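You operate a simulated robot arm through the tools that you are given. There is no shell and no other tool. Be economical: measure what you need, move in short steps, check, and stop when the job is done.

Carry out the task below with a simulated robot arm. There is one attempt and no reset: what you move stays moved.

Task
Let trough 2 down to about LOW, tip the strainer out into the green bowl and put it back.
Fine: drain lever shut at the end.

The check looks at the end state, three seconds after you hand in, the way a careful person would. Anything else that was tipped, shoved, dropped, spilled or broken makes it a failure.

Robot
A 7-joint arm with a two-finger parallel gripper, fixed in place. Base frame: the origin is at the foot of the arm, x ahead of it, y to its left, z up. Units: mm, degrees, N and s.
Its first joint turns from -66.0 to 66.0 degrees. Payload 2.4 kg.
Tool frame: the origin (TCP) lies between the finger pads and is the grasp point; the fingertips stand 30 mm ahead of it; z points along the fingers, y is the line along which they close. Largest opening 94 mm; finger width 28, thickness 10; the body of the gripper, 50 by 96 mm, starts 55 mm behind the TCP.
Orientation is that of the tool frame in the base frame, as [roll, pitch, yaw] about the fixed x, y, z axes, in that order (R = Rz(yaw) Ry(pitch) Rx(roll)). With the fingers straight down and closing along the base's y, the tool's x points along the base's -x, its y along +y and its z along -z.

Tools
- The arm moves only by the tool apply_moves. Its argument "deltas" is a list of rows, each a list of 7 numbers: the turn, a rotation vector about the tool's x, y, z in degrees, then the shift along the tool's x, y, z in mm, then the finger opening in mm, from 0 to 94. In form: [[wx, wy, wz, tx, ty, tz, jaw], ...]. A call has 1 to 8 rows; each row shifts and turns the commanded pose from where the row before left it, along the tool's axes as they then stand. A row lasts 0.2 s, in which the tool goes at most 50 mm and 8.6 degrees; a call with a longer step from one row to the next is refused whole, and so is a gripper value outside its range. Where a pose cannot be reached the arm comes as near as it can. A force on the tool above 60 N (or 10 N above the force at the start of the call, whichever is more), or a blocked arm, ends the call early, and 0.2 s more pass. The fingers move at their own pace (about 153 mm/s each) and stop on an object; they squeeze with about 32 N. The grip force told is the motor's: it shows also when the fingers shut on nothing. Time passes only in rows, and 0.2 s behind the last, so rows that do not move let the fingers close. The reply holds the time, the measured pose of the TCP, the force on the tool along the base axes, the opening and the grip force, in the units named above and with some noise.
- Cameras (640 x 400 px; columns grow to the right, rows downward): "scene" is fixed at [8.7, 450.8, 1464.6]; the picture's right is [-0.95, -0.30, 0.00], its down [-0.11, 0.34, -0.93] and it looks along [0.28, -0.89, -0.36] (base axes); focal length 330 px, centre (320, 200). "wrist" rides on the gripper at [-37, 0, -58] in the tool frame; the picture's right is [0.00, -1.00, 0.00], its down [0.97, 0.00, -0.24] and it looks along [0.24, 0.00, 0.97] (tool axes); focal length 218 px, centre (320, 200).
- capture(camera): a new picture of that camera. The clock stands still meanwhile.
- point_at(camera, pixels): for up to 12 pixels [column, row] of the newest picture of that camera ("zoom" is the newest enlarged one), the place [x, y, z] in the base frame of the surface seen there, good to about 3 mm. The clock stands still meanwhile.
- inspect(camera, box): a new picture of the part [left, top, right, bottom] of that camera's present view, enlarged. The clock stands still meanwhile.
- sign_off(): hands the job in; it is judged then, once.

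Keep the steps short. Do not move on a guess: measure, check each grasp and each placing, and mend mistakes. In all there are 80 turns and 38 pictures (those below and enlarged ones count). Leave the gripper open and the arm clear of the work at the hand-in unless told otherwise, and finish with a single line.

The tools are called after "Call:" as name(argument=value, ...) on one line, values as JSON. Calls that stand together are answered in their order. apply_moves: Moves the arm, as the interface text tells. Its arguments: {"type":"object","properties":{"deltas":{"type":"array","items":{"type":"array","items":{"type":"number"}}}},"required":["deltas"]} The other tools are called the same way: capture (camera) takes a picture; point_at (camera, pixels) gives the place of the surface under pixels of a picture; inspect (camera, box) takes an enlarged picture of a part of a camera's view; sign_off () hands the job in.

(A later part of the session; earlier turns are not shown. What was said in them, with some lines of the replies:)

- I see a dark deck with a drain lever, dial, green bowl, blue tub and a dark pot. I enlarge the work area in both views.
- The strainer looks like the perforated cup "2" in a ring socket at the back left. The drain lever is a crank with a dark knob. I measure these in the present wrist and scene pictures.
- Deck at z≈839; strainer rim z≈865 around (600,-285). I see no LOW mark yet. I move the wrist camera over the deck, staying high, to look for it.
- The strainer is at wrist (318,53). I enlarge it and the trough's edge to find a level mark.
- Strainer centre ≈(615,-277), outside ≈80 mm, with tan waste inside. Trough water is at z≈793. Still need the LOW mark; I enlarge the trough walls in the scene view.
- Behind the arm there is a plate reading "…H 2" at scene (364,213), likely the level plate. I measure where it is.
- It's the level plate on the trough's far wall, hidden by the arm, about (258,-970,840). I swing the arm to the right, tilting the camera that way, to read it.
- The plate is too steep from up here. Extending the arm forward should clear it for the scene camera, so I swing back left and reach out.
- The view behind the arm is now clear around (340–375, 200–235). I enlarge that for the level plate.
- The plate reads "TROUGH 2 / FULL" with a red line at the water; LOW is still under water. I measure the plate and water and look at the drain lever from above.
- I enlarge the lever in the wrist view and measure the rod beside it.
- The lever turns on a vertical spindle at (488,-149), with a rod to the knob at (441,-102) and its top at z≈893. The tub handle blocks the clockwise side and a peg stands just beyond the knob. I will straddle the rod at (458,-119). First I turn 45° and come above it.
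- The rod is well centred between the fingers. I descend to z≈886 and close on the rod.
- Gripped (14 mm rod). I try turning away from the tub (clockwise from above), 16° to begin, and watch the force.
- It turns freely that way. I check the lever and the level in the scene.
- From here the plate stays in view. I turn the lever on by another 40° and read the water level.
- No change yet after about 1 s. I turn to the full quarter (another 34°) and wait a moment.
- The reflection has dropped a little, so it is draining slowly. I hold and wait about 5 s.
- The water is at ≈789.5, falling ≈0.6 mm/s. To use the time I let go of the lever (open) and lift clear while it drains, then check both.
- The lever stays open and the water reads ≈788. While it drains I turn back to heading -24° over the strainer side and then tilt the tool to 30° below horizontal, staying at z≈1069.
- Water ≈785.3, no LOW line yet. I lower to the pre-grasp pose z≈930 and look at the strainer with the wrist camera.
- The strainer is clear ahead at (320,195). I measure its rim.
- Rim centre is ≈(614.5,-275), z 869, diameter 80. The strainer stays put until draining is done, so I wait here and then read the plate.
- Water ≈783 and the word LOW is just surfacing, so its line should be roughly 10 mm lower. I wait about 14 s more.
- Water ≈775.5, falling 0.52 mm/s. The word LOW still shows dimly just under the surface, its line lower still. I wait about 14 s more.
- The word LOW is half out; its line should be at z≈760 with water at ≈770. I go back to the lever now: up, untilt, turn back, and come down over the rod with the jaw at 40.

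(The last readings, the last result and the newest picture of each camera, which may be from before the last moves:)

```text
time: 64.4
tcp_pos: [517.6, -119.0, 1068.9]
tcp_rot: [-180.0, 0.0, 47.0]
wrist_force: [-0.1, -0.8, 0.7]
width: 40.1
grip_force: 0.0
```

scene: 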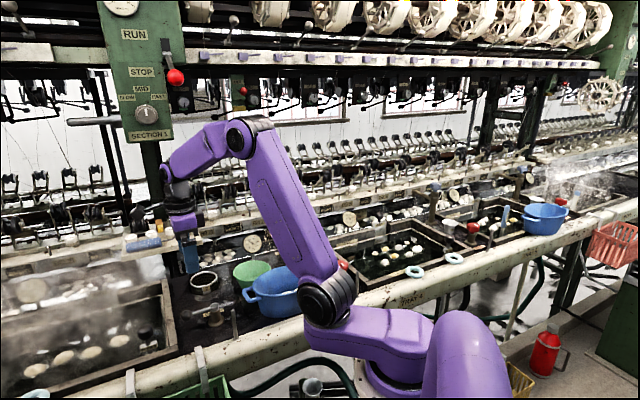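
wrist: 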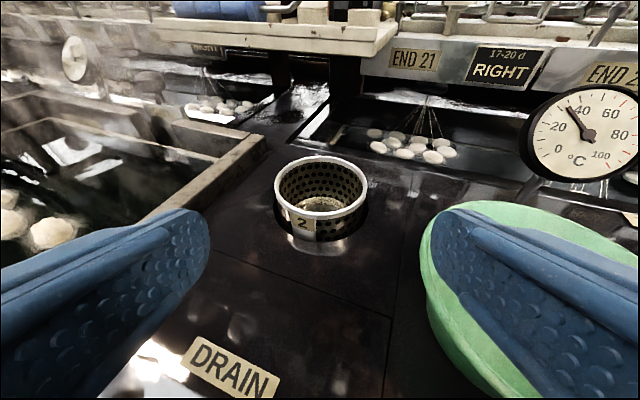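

I'm above the lever at the pose where I released it. I descend 180 mm, close on the rod, and read the plate.

Call:
apply_moves(deltas=[[0, 0, 0, 0, 0, 40, 40], [0, 0, 0, 0, 0, 40, 40], [0, 0, 0, 0, 0, 40, 40], [0, 0, 0, 0, 0, 35, 40], [0, 0, 0, 0, 0, 25, 40], [0, 0, 0, 0, 0, 0, 0], [0, 0, 0, 0, 0, 0, 0]])

Call:
inspect(camera="scene", box=[344, 207, 376, 227])

Call:
point_at(camera="zoom", pixels=[[500, 300], [360, 310], [400, 200], [390, 190], [320, 350]])

```text
time: 66.0
tcp_pos: [517.6, -117.1, 889.5]
tcp_rot: [-179.9, 0.0, 47.0]
wrist_force: [-7.5, 4.0, 2.8]
width: 14.1
grip_force: 45.5
```

```text
16.00 times, centred on (360, 217) of scene
```

zoom: 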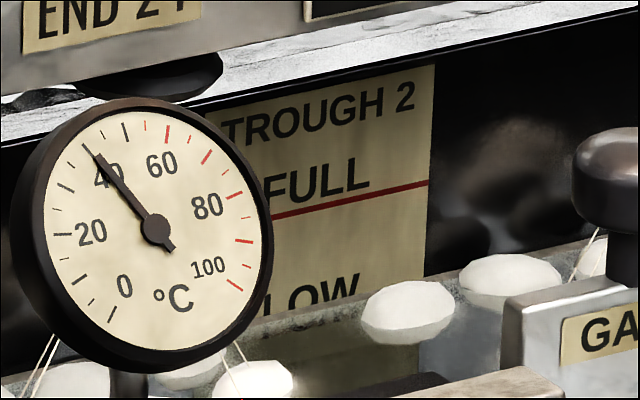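

```text
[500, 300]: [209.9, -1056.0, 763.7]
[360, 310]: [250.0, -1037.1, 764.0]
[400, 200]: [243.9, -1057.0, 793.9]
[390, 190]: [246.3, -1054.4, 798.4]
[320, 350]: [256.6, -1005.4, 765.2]
```

Water ≈764.5, and the LOW line should be ≈760.5. I wait 5.4 s more, then shut the lever by turning it back 88°.

Call:
apply_moves(deltas=[[0, 0, 0, 0, 0, 0, 0], [0, 0, 0, 0, 0, 0, 0], [0, 0, 0, 0, 0, 0, 0], [0, 0, 0, 0, 0, 0, 0], [0, 0, 0, 0, 0, 0, 0], [0, 0, 0, 0, 0, 0, 0], [0, 0, 0, 0, 0, 0, 0], [0, 0, 0, 0, 0, 0, 0]])

Call:
apply_moves(deltas=[[0, 0, 0, 0, 0, 0, 0], [0, 0, 0, 0, 0, 0, 0], [0, 0, 0, 0, 0, 0, 0], [0, 0, 0, 0, 0, 0, 0], [0, 0, 0, 0, 0, 0, 0], [0, 0, 0, 0, 0, 0, 0], [0, 0, 0, 0, 0, 0, 0], [0, 0, 0, 0, 0, 0, 0]])

Call:
apply_moves(deltas=[[0, 0, 0, 0, 0, 0, 0], [0, 0, 0, 0, 0, 0, 0], [0, 0, 0, 0, 0, 0, 0], [0, 0, 0, 0, 0, 0, 0], [0, 0, 0, 0, 0, 0, 0], [0, 0, 0, 0, 0, 0, 0], [0, 0, 0, 0, 0, 0, 0], [0, 0, 0, 0, 0, 0, 0]])

Call:
apply_moves(deltas=[[0, 0, -8, -0.4, -6, 0, 0], [0, 0, -8, -0.4, -6, 0, 0], [0, 0, -8, -0.4, -6, 0, 0], [0, 0, -8, -0.4, -6, 0, 0], [0, 0, -8, -0.4, -6, 0, 0], [0, 0, -8, -0.4, -6, 0, 0], [0, 0, -8, -0.4, -6, 0, 0], [0, 0, -8, -0.4, -6, 0, 0]])

Call:
apply_moves(deltas=[[0, 0, -8, -0.4, -6, 0, 0], [0, 0, -8, -0.4, -6, 0, 0], [0, 0, -8, -0.4, -6, 0, 0], [0, 0, 0, 0, 0, 0, 0]])

```text
time: 67.8
tcp_pos: [517.5, -117.1, 889.0]
tcp_rot: [-179.8, 0.1, 47.1]
wrist_force: [-11.8, 9.5, -4.5]
width: 14.2
grip_force: 45.0
```

```text
time: 69.6
tcp_pos: [517.8, -117.4, 888.2]
tcp_rot: [-179.9, 0.1, 47.0]
wrist_force: [-10.9, 10.6, -7.0]
width: 14.4
grip_force: 44.6
```

```text
time: 71.4
tcp_pos: [516.8, -117.8, 888.7]
tcp_rot: [-179.9, 0.0, 47.1]
wrist_force: [-11.0, 10.4, -8.2]
width: 14.2
grip_force: 44.9
```

```text
time: 73.2
tcp_pos: [472.6, -108.4, 888.2]
tcp_rot: [-179.9, 0.0, 111.2]
wrist_force: [-10.2, 13.3, -8.9]
width: 14.2
grip_force: 45.0
```

```text
time: 74.2
tcp_pos: [457.6, -118.2, 888.2]
tcp_rot: [179.9, -0.1, 135.2]
wrist_force: [-11.1, 12.0, -1.3]
width: 14.6
grip_force: 44.3
```

The lever is back at its starting angle of 135°. I release it, lift, and return to the pre-grasp pose in front of the strainer.

Call:
apply_moves(deltas=[[0, 0, 0, 0, 0, 0, 40], [0, 0, 0, 0, 0, 0, 40], [0, 0, 0, 0, 0, -45, 40], [0, 0, 0, 0, 0, -45, 40], [0, 0, 0, 0, 0, -45, 60], [0, 0, 0, 0, 0, -45, 94]])

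Call:
apply_moves(deltas=[[0, 0, -7.07, 0, 0, 0, 94], [0, 0, -7.07, 0, 0, 0, 94], [0, 0, -7.07, 0, 0, 0, 94], [0, 0, 0, -29.3, -26.6, 0, 94], [0, 0, 0, -29.3, -26.6, 0, 94], [0, 0, 0, -29.3, -26.6, 0, 94]])

Call:
apply_moves(deltas=[[0, -8.57, 0, 0, 0, 0, 94], [0, -8.57, 0, 0, 0, 0, 94], [0, -8.57, 0, 0, 0, 0, 94], [0, -8.57, 0, 0, 0, 0, 94], [0, -8.57, 0, 0, 0, 0, 94], [0, -8.57, 0, 0, 0, 0, 94], [0, -8.57, 0, 0, 0, 0, 94]])

Call:
apply_moves(deltas=[[0, 0, 0, 24, 0, 13.8, 94], [0, 0, 0, 24, 0, 13.8, 94], [0, 0, 0, 24, 0, 13.8, 94], [0, 0, 0, 24, 0, 13.8, 94], [0, 0, 0, 24, 0, 13.8, 94]])

```text
time: 75.6
tcp_pos: [458.6, -118.5, 1069.9]
tcp_rot: [-180.0, 0.0, 135.0]
wrist_force: [-0.1, -0.2, 0.1]
width: 93.9
grip_force: 0.0
```

```text
time: 77.0
tcp_pos: [507.0, -227.9, 1068.7]
tcp_rot: [-180.0, 0.0, 156.2]
wrist_force: [-0.1, 1.2, -0.1]
width: 94.4
grip_force: 0.1
```

```text
time: 78.6
tcp_pos: [506.9, -228.0, 1069.0]
tcp_rot: [-180.0, 60.0, 156.2]
wrist_force: [0.1, 0.7, -0.3]
width: 94.0
grip_force: 0.1
```

```text
time: 79.8
tcp_pos: [504.6, -227.0, 929.8]
tcp_rot: [179.9, 60.1, 156.2]
wrist_force: [0.0, -0.9, -0.1]
width: 94.1
grip_force: 0.1
```

Aligned to within 1 mm of the strainer's axis. I advance 119 mm along the tool so the fingers straddle the rim.

Call:
apply_moves(deltas=[[0, 0, 0, -0.2, 0.2, 25, 94], [0, 0, 0, -0.2, 0, 25, 94], [0, 0, 0, -0.2, 0, 25, 94], [0, 0, 0, -0.2, 0, 22, 94], [0, 0, 0, -0.2, 0, 14, 94], [0, 0, 0, 0, 0, 7.9, 94]])

Call:
capture(camera="wrist")

```text
time: 81.3
tcp_pos: [597.2, -268.2, 872.2]
tcp_rot: [179.8, 59.4, 156.0]
wrist_force: [-11.8, 5.2, 25.1]
width: 94.1
grip_force: 0.1
stopped in row 6: the force on the tool passed its limit (the readings are from after the stop); the commanded pose is now the measured one
```

```text
5 pictures are left
```

wrist: 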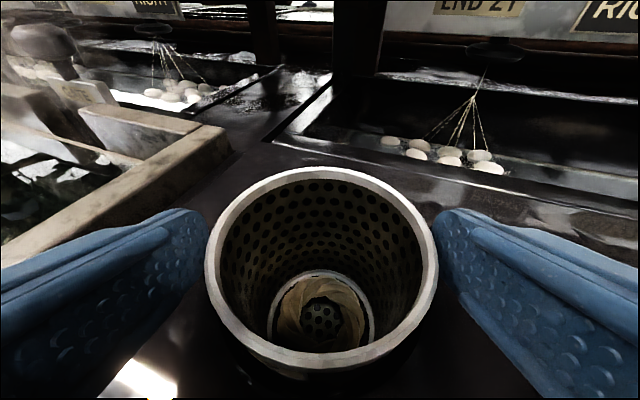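

There is light contact, likely fingertip on deck, but the fingers straddle the rim evenly. I raise 3 mm and close.

Call:
apply_moves(deltas=[[0, 0, 0, -2.6, 0.5, -1.5, 94], [0, 0, 0, 0, 0, 0, 94], [0, 0, 0, 0, 0, 0, 70], [0, 0, 0, 0, 0, 0, 60], [0, 0, 0, 0, 0, 0, 60]])

```text
time: 82.5
tcp_pos: [599.5, -267.7, 874.1]
tcp_rot: [180.0, 59.5, 156.0]
wrist_force: [1.0, -1.3, 1.1]
width: 78.6
grip_force: 31.7
```

Gripped at 78.6 mm, 32 N. I lift straight up, gently at first.

Call:
apply_moves(deltas=[[0, 0, 0, -8.6, 0, -5.1, 40], [0, 0, 0, -8.6, 0, -5.1, 40], [0, 0, 0, -12.9, 0, -7.6, 40], [0, 0, 0, -12.9, 0, -7.6, 40]])

```text
time: 83.5
tcp_pos: [599.4, -267.1, 923.3]
tcp_rot: [180.0, 59.5, 156.2]
wrist_force: [-0.1, -0.2, 0.3]
width: 39.9
grip_force: 0.1
```

The fingers slid off: only their tip corners covered the widest part of the rim. I open, rise, and tilt steeper (60° below horizontal) for a fuller hold, then look at the strainer.

Call:
apply_moves(deltas=[[0, 0, 0, -17, 0, -10, 94], [0, 7.4, 0, -8, 0, -6, 94], [0, 7.4, 0, -8, 0, -6, 94], [0, 7.4, 0, -7, 0, -7, 94], [0, 7.4, 0, -6, 0, -8, 94]])

Call:
capture(camera="wrist")

```text
time: 84.7
tcp_pos: [597.8, -266.0, 983.9]
tcp_rot: [179.9, 29.8, 156.1]
wrist_force: [0.0, -0.1, 0.1]
width: 94.1
grip_force: 0.0
```

```text
4 pictures are left
```

wrist: 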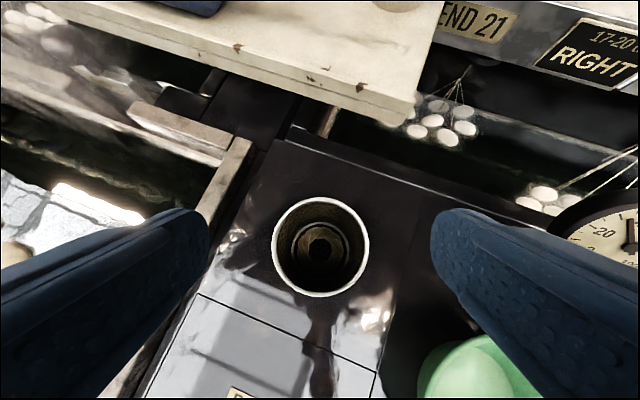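

The strainer still sits in its well. I measure its rim and the nearby shelf.

Call:
point_at(camera="wrist", pixels=[[274, 247], [367, 247], [320, 199], [320, 295], [287, 280], [354, 280], [290, 215], [352, 215], [390, 110], [300, 80]])

```text
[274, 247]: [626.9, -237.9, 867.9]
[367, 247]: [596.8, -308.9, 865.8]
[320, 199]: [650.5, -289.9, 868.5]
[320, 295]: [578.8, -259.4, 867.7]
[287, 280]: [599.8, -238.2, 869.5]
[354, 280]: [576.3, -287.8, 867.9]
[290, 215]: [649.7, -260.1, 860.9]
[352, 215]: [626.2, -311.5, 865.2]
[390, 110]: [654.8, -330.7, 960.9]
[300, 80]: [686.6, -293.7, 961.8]
```

Rim centre is unchanged at ≈(614.5,-275). The shelf behind is at z 961. I line up over the centre and go straight down so the fingers straddle the middle of the rim.

Call:
apply_moves(deltas=[[0, 0, 0, -12.1, -1.5, 6.9, 94], [0, 0, 0, 9.9, 0, 17.4, 94], [0, 0, 0, 9.9, 0, 17.4, 94], [0, 0, 0, 9.9, 0, 17.4, 94], [0, 0, 0, 9.9, 0, 17.4, 94], [0, 0, 0, 7.5, 0, 13, 94], [0, 0, 0, 5, 0, 8.7, 94]])

```text
time: 86.3
tcp_pos: [611.7, -275.4, 878.6]
tcp_rot: [-180.0, 29.8, 156.2]
wrist_force: [0.7, 0.7, 0.2]
width: 94.1
grip_force: 0.0
```

No contact; TCP is over the axis at z 878.6. I close and then lift only 12 mm to check the hold.

Call:
apply_moves(deltas=[[0, 0, 0, 0, 0, 0, 60], [0, 0, 0, 0, 0, 0, 0], [0, 0, 0, 0, 0, 0, 0]])

Call:
apply_moves(deltas=[[0, 0, 0, -1.5, 0, -2.6, 0], [0, 0, 0, -1.5, 0, -2.6, 0], [0, 0, 0, -1.5, 0, -2.6, 0], [0, 0, 0, -1.5, 0, -2.6, 0]])

```text
time: 87.1
tcp_pos: [610.4, -274.3, 879.3]
tcp_rot: [179.9, 29.9, 156.2]
wrist_force: [1.2, -0.2, 1.9]
width: 77.8
grip_force: 32.2
```

```text
time: 88.1
tcp_pos: [609.8, -274.1, 891.3]
tcp_rot: [179.9, 29.8, 156.1]
wrist_force: [-0.2, 0.3, -2.3]
width: 77.8
grip_force: 31.8
```

Still holding at 77.8 mm with about 2.3 N of weight. I continue straight up slowly.

Call:
apply_moves(deltas=[[0, 0, 0, -3, 0, -5.2, 0], [0, 0, 0, -4, 0, -6.9, 0], [0, 0, 0, -5, 0, -8.7, 0], [0, 0, 0, -5, 0, -8.7, 0], [0, 0, 0, -5, 0, -8.7, 0], [0, 0, 0, -5, 0, -8.7, 0], [0, 0, 0, -5, 0, -8.7, 0], [0, 0, 0, -5, 0, -8.7, 0]])

Call:
apply_moves(deltas=[[0, 0, 0, -5, 0, -8.7, 0], [0, 0, 0, -5, 0, -8.7, 0], [0, 0, 0, -5, 0, -8.7, 0], [0, 0, 0, -5, 0, -8.7, 0], [0, 0, 0, -5, 0, -8.7, 0], [0, 0, 0, -5, 0, -8.7, 0], [0, 0, 0, -5, 0, -8.7, 0], [0, 0, 0, -5, 0, -8.7, 0]])

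Call:
capture(camera="scene")

```text
time: 89.9
tcp_pos: [610.9, -274.1, 966.1]
tcp_rot: [180.0, 29.9, 156.1]
wrist_force: [0.4, -0.2, -1.6]
width: 77.5
grip_force: 31.8
```

```text
time: 91.7
tcp_pos: [611.1, -273.1, 1046.3]
tcp_rot: [179.9, 29.9, 156.2]
wrist_force: [-0.4, 0.1, -2.2]
width: 77.7
grip_force: 32.1
```

```text
3 pictures are left
```

scene: 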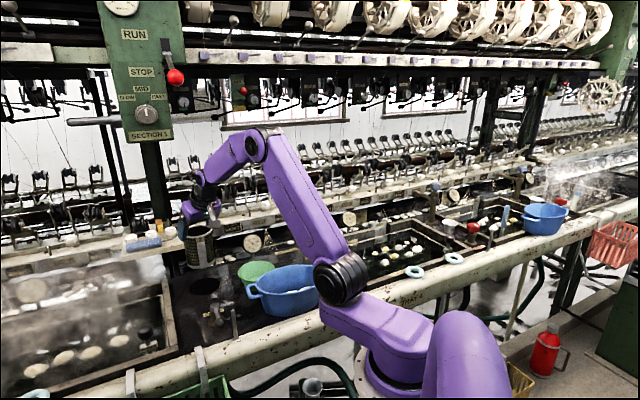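

The strainer is out and hanging free at (200,245). I measure its bottom, the water level and the lever.

Call:
point_at(camera="scene", pixels=[[201, 229], [201, 240], [201, 262], [201, 266], [188, 245], [212, 245], [368, 224], [365, 227], [369, 221], [219, 310], [224, 322], [205, 286]])

```text
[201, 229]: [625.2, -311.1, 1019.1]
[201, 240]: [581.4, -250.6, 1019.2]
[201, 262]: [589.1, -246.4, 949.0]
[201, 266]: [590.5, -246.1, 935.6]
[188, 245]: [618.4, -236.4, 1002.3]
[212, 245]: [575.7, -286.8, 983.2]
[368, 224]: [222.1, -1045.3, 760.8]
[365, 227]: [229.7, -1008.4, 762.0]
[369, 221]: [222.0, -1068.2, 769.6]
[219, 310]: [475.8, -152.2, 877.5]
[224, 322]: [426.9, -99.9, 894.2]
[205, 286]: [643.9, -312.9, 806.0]
```

Water reads ≈761, at the LOW line, and the lever is in its original place. The strainer is about 100 mm deep and well clear. Next I carry it over the green bowl centre (473,-331) at z 1046 and turn the heading to -35°.

Call:
apply_moves(deltas=[[0, 0, 0, 17.8, -21.7, -10.2, 0], [0, 0, 0, 17.8, -21.7, -10.2, 0], [0, 0, 0, 17.8, -21.7, -10.2, 0], [0, 0, 0, 17.8, -21.7, -10.2, 0], [0, 0, 0, 17.8, -21.7, -10.2, 0], [2.7, 0, 4.8, 0, 0, 0, 0], [2.7, 0, 4.8, 0, 0, 0, 0]])

```text
time: 93.3
tcp_pos: [472.5, -332.3, 1045.6]
tcp_rot: [179.9, 29.9, 145.0]
wrist_force: [1.3, 0.2, -2.9]
width: 77.8
grip_force: 32.0
```

Holding steady above the bowl. I pitch the tool up to horizontal (the strainer tilts to 60°, still retaining) and roll it to 90° while high.

Call:
apply_moves(deltas=[[0, -7.5, 0, 0, 0, 0, 0], [0, -7.5, 0, 0, 0, 0, 0], [0, -7.5, 0, 0, 0, 0, 0], [0, -7.5, 0, 0, 0, 0, 0], [0, -7.5, 0, 0, 0, 0, 0], [0, -7.5, 0, 0, 0, 0, 0], [0, -7.5, 0, 0, 0, 0, 0], [0, -7.5, 0, 0, 0, 0, 0]])

Call:
apply_moves(deltas=[[0, 0, 7.5, 0, 0, 0, 0], [0, 0, 7.5, 0, 0, 0, 0], [0, 0, 7.5, 0, 0, 0, 0], [0, 0, 7.5, 0, 0, 0, 0], [0, 0, 7.5, 0, 0, 0, 0], [0, 0, 7.5, 0, 0, 0, 0], [0, 0, 7.5, 0, 0, 0, 0], [0, 0, 7.5, 0, 0, 0, 0]])

```text
time: 95.1
tcp_pos: [473.8, -331.0, 1045.2]
tcp_rot: [131.8, 89.8, 97.1]
wrist_force: [0.1, -0.3, -1.1]
width: 77.9
grip_force: 31.6
```

```text
time: 96.9
tcp_pos: [473.5, -330.9, 1044.5]
tcp_rot: [90.2, 29.6, 55.3]
wrist_force: [-0.4, -0.4, -1.8]
width: 77.5
grip_force: 31.9
```

It rolls fine and the grip is firm at 60°. I roll to 90°, then lower 60 mm to z≈985 before pouring.

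Call:
apply_moves(deltas=[[0, 0, 7.5, 0, 0, 0, 0], [0, 0, 7.5, 0, 0, 0, 0], [0, 0, 7.5, 0, 0, 0, 0], [0, 0, 7.5, 0, 0, 0, 0], [0, 0, 0, 0, -20, 0, 0], [0, 0, 0, 0, -20, 0, 0], [0, 0, 0, 0, -20, 0, 0]])

```text
time: 98.5
tcp_pos: [472.8, -331.5, 985.7]
tcp_rot: [90.3, -0.3, 55.1]
wrist_force: [0.0, 0.0, -1.7]
width: 77.4
grip_force: 32.0
```

Now at z 985.7 with the strainer level. I roll slowly on to pour.

Call:
apply_moves(deltas=[[0, 0, 5, 0, 0, 0, 0], [0, 0, 5, 0, 0, 0, 0], [0, 0, 5, 0, 0, 0, 0], [0, 0, 5, 0, 0, 0, 0], [0, 0, 5, 0, 0, 0, 0], [0, 0, 5, 0, 0, 0, 0], [0, 0, 5, 0, 0, 0, 0], [0, 0, 5, 0, 0, 0, 0]])

Call:
apply_moves(deltas=[[0, 0, 5, 0, 0, 0, 0], [0, 0, 5, 0, 0, 0, 0], [0, 0, 5, 0, 0, 0, 0], [0, 0, 5, 0, 0, 0, 0], [0, 0, 5, 0, 0, 0, 0], [0, 0, 0, 0, 0, 0, 0], [0, 0, 0, 0, 0, 0, 0]])

```text
time: 100.3
tcp_pos: [473.3, -332.1, 984.7]
tcp_rot: [90.2, -40.3, 55.1]
wrist_force: [-0.5, 0.7, -1.0]
width: 77.4
grip_force: 32.5
```

```text
time: 101.9
tcp_pos: [473.1, -332.7, 984.5]
tcp_rot: [90.4, -65.2, 54.9]
wrist_force: [0.0, 0.8, -1.4]
width: 77.5
grip_force: 31.8
```

Rolled to 155°. I finish the roll to 173° and tip 15° more while rising 20 mm, then pause for everything to fall.

Call:
apply_moves(deltas=[[0, 0, 6, 0, 0, 0, 0], [0, 0, 6, 0, 0, 0, 0], [0, 0, 6, 0, 0, 0, 0], [0, 5, 0, 7, 0, 0, 0], [0, 5, 0, 7, 0, 0, 0], [0, 5, 0, 7, 0, 0, 0], [0, 0, 0, 0, 0, 0, 0], [0, 0, 0, 0, 0, 0, 0]])

Call:
inspect(camera="scene", box=[170, 200, 330, 300])

```text
time: 103.7
tcp_pos: [473.3, -329.0, 1006.3]
tcp_rot: [25.1, -73.6, 121.1]
wrist_force: [0.3, 0.5, -1.9]
width: 77.5
grip_force: 32.1
```

```text
4.00 times, centred on (250, 250) of scene
```

zoom: 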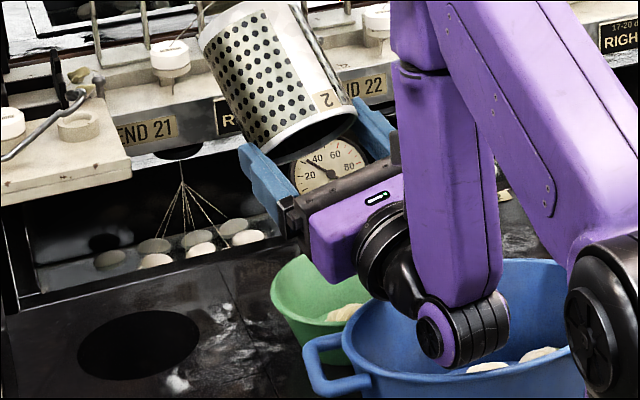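

The tan waste lies in the green bowl. I check the inside of the strainer with the wrist camera while still tipped.

Call:
capture(camera="wrist")

```text
1 pictures are left
```

wrist: 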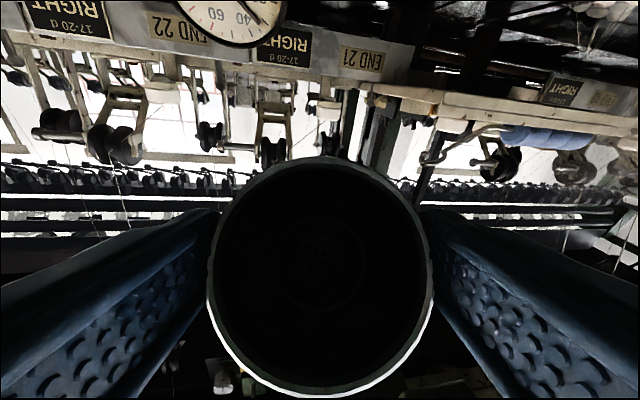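

The strainer is empty; its perforated bottom shows bare. I reverse the motion: untip, roll back to 90°, then raise.

Call:
apply_moves(deltas=[[0, -5, 0, -7, 0, 0, 0], [0, -5, 0, -7, 0, 0, 0], [0, -5, 0, -7, 0, 0, 0], [0, 0, -6, 0, 0, 0, 0], [0, 0, -6, 0, 0, 0, 0], [0, 0, -6, 0, 0, 0, 0], [0, 0, -7, 0, 0, 0, 0], [0, 0, -7, 0, 0, 0, 0]])

Call:
apply_moves(deltas=[[0, 0, -7, 0, 0, 0, 0], [0, 0, -7, 0, 0, 0, 0], [0, 0, -7, 0, 0, 0, 0], [0, 0, -7, 0, 0, 0, 0], [0, 0, -7, 0, 0, 0, 0], [0, 0, -8, 0, 0, 0, 0], [0, 0, -8, 0, 0, 0, 0]])

Call:
apply_moves(deltas=[[0, 0, 0, 0, 20, 0, 0], [0, 0, 0, 0, 20, 0, 0], [0, 0, 0, 0, 20, 0, 0], [0, 0, -7.5, 0, 0, 0, 0], [0, 0, -7.5, 0, 0, 0, 0], [0, 0, -7.5, 0, 0, 0, 0], [0, 0, -7.5, 0, 0, 0, 0]])

Call:
apply_moves(deltas=[[0, 0, -7.5, 0, 0, 0, 0], [0, 0, -7.5, 0, 0, 0, 0], [0, 0, -7.5, 0, 0, 0, 0], [0, 0, -7.5, 0, 0, 0, 0], [0, 0, -7.5, 0, 0, 0, 0], [0, 0, -7.5, 0, 0, 0, 0], [0, 0, -7.5, 0, 0, 0, 0], [0, 0, -7.5, 0, 0, 0, 0]])

```text
time: 105.5
tcp_pos: [474.8, -333.3, 985.4]
tcp_rot: [90.4, -50.9, 55.0]
wrist_force: [0.3, 0.1, -0.5]
width: 77.7
grip_force: 32.4
```

```text
time: 107.1
tcp_pos: [475.0, -332.9, 985.4]
tcp_rot: [90.2, 0.0, 55.1]
wrist_force: [-0.7, 0.3, -0.9]
width: 77.7
grip_force: 32.2
```

```text
time: 108.7
tcp_pos: [476.2, -332.1, 1045.5]
tcp_rot: [90.2, 30.0, 55.3]
wrist_force: [0.5, 0.5, -1.8]
width: 77.7
grip_force: 31.9
```

```text
time: 110.5
tcp_pos: [474.6, -334.0, 1045.9]
tcp_rot: [178.9, 89.7, 144.1]
wrist_force: [-0.3, 1.1, -2.1]
width: 77.6
grip_force: 32.2
```

Back to horizontal and unrolled. I pitch down 60° so the strainer hangs upright and turn the heading back.

Call:
apply_moves(deltas=[[0, 7.5, 0, 0, 0, 0, 0], [0, 7.5, 0, 0, 0, 0, 0], [0, 7.5, 0, 0, 0, 0, 0], [0, 7.5, 0, 0, 0, 0, 0], [0, 7.5, 0, 0, 0, 0, 0], [0, 7.5, 0, 0, 0, 0, 0], [0, 7.5, 0, 0, 0, 0, 0], [0, 7.5, 0, 0, 0, 0, 0]])

Call:
apply_moves(deltas=[[-2.7, 0, -4.8, 0, 0, 0, 0], [-2.7, 0, -4.8, 0, 0, 0, 0], [0, 0, 0, 0, 0, 0, 0]])

```text
time: 112.3
tcp_pos: [471.9, -336.2, 1045.8]
tcp_rot: [179.8, 29.8, 144.8]
wrist_force: [-0.8, -0.2, -2.7]
width: 77.6
grip_force: 31.9
```

```text
time: 113.1
tcp_pos: [474.7, -333.0, 1046.5]
tcp_rot: [179.9, 30.0, 156.2]
wrist_force: [-0.6, 0.1, -1.0]
width: 77.5
grip_force: 31.7
```

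Upright again with the grip unchanged (77.5 mm). I carry it back above the well at (610.5,-274.3).

Call:
apply_moves(deltas=[[0, 0, 0, -17.4, 21.8, 10, 0], [0, 0, 0, -17.4, 21.8, 10, 0], [0, 0, 0, -17.4, 21.8, 10, 0], [0, 0, 0, -17.4, 21.8, 10, 0], [0, 0, 0, -17.4, 21.8, 10, 0], [0, 0, 0, 0, 0, 0, 0], [0, 0, 0, 0, 0, 0, 0]])

Call:
apply_moves(deltas=[[0, 0, 0, 0, 0, 0, 0]])

```text
time: 114.7
tcp_pos: [610.3, -273.9, 1046.5]
tcp_rot: [180.0, 29.9, 156.2]
wrist_force: [0.0, -0.7, -2.0]
width: 77.5
grip_force: 31.9
```

```text
time: 115.1
tcp_pos: [609.8, -273.6, 1046.9]
tcp_rot: [180.0, 30.0, 156.1]
wrist_force: [0.5, -0.7, -1.8]
width: 77.6
grip_force: 32.5
```

Right above the well. I lower in steps, watching the force.

Call:
apply_moves(deltas=[[0, 0, 0, 5, 0, 8.7, 0], [0, 0, 0, 5, 0, 8.7, 0], [0, 0, 0, 5, 0, 8.7, 0], [0, 0, 0, 5, 0, 8.7, 0], [0, 0, 0, 5, 0, 8.7, 0], [0, 0, 0, 5, 0, 8.7, 0], [0, 0, 0, 5, 0, 8.7, 0], [0, 0, 0, 5, 0, 8.7, 0]])

Call:
apply_moves(deltas=[[0, 0, 0, 5, 0, 8.7, 0], [0, 0, 0, 5, 0, 8.7, 0], [0, 0, 0, 5, 0, 8.7, 0], [0, 0, 0, 5, 0, 8.7, 0], [0, 0, 0, 5, 0, 8.7, 0], [0, 0, 0, 5, 0, 8.7, 0], [0, 0, 0, 5, 0, 8.7, 0]])

```text
time: 116.9
tcp_pos: [610.9, -275.3, 965.2]
tcp_rot: [180.0, 29.9, 156.1]
wrist_force: [0.6, 0.7, -1.1]
width: 77.5
grip_force: 31.9
```

```text
time: 118.5
tcp_pos: [610.0, -273.9, 894.8]
tcp_rot: [180.0, 30.0, 156.1]
wrist_force: [-0.2, 0.0, -1.2]
width: 77.6
grip_force: 32.1
```

It went in freely to z 895. I lower the last 15 mm to the grasp height in small steps.

Call:
apply_moves(deltas=[[0, 0, 0, 2, 0, 3.5, 0], [0, 0, 0, 2, 0, 3.5, 0], [0, 0, 0, 1.5, 0, 2.6, 0], [0, 0, 0, 1.2, 0, 2.1, 0], [0, 0, 0, 0.8, 0, 1.4, 0]])

```text
time: 119.7
tcp_pos: [610.5, -273.1, 880.5]
tcp_rot: [179.9, 30.0, 156.2]
wrist_force: [-2.4, 1.9, 4.8]
width: 77.5
grip_force: 31.7
```

It has touched down (about 5 N up). I open and rise straight up.

Call:
apply_moves(deltas=[[0, 0, 0, 0, 0, 0, 94], [0, 0, 0, 0, 0, 0, 94], [0, 0, 0, 0, 0, 0, 94], [0, 0, 0, -5, 0, -8.7, 94], [0, 0, 0, -10, 0, -17.3, 94], [0, 0, 0, -15, 0, -26, 94], [0, 0, 0, -20, 0, -34.6, 94], [0, 0, 0, -20, 0, -34.6, 94]])

Call:
apply_moves(deltas=[[0, 7.5, 0, 10, 0, -30, 94], [0, 7.5, 0, 20, 0, -25, 94], [0, 7.5, 0, 30, 0, -15, 94], [0, 7.5, 0, 35, 0, 0, 94], [0, 0, 0, 35, 0, 0, 94], [0, 0, 0, 30, 0, 0, 94], [0, 0, 0, 0, 0, 0, 94]])

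Call:
capture(camera="wrist")

```text
time: 121.5
tcp_pos: [609.2, -273.9, 1019.4]
tcp_rot: [180.0, 29.8, 156.2]
wrist_force: [-0.7, 0.7, -0.2]
width: 94.1
grip_force: 0.1
```

```text
time: 123.1
tcp_pos: [442.1, -198.3, 1059.8]
tcp_rot: [180.0, -0.1, 156.3]
wrist_force: [0.1, -0.5, -0.4]
width: 94.0
grip_force: 0.1
```

```text
0 pictures are left
```

wrist: 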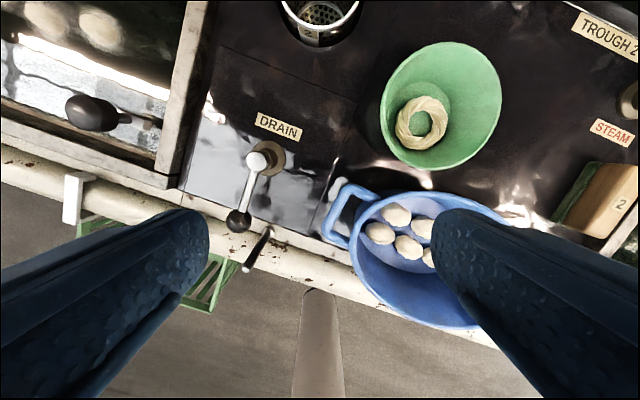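

The waste ring lies in the green bowl, the strainer sits empty in its well with label 2 to the front, and the lever points straight to the rail. I measure the rim height, the lever and the bowl on this last picture.

Call:
point_at(camera="wrist", pixels=[[283, 8], [357, 8], [318, 38], [300, 32], [340, 34], [257, 161], [238, 221], [382, 110], [498, 80], [440, 168]])

```text
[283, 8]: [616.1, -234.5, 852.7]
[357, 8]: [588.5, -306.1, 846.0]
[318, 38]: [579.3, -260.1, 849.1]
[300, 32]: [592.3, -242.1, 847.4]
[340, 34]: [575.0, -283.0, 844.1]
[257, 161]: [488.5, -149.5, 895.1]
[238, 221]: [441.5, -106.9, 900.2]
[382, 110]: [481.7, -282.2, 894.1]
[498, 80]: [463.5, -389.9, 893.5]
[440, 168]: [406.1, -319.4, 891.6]
```

Those pixels fell on the wall below the rim. I probe higher up on the same picture for the rim edge itself.

Call:
point_at(camera="wrist", pixels=[[318, 22], [318, 25], [318, 28], [318, 31], [318, 34], [290, 8], [294, 14], [350, 12], [346, 18], [281, 2], [359, 2], [318, 45]])

```text
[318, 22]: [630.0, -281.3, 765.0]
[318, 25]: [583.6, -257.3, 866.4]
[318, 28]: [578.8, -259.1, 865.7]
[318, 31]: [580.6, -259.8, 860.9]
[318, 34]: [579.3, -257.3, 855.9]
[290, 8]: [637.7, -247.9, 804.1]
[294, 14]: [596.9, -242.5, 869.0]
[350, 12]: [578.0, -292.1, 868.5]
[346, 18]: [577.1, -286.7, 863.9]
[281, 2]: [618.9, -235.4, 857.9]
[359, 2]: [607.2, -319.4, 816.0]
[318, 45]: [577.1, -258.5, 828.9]
```

The rim is at z≈868, level and seated as before. The lever matches its starting place. One last free reading of the water from the scene picture.

Call:
point_at(camera="scene", pixels=[[368, 224], [365, 227], [201, 240], [362, 226]])

```text
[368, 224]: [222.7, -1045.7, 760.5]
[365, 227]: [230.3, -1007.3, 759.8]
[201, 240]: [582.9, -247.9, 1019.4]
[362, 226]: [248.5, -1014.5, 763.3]
```

That is the older picture: water ≈761, 17 s after shutting. This matches the level expected at shut-off, so there is no leak. The gripper is open and clear, so I hand in.

Call:
sign_off()

```text
The job is handed in.
```

Trough 2 is drained to about LOW, the drain lever is shut, and the strainer was emptied into the green bowl and is back in its well.
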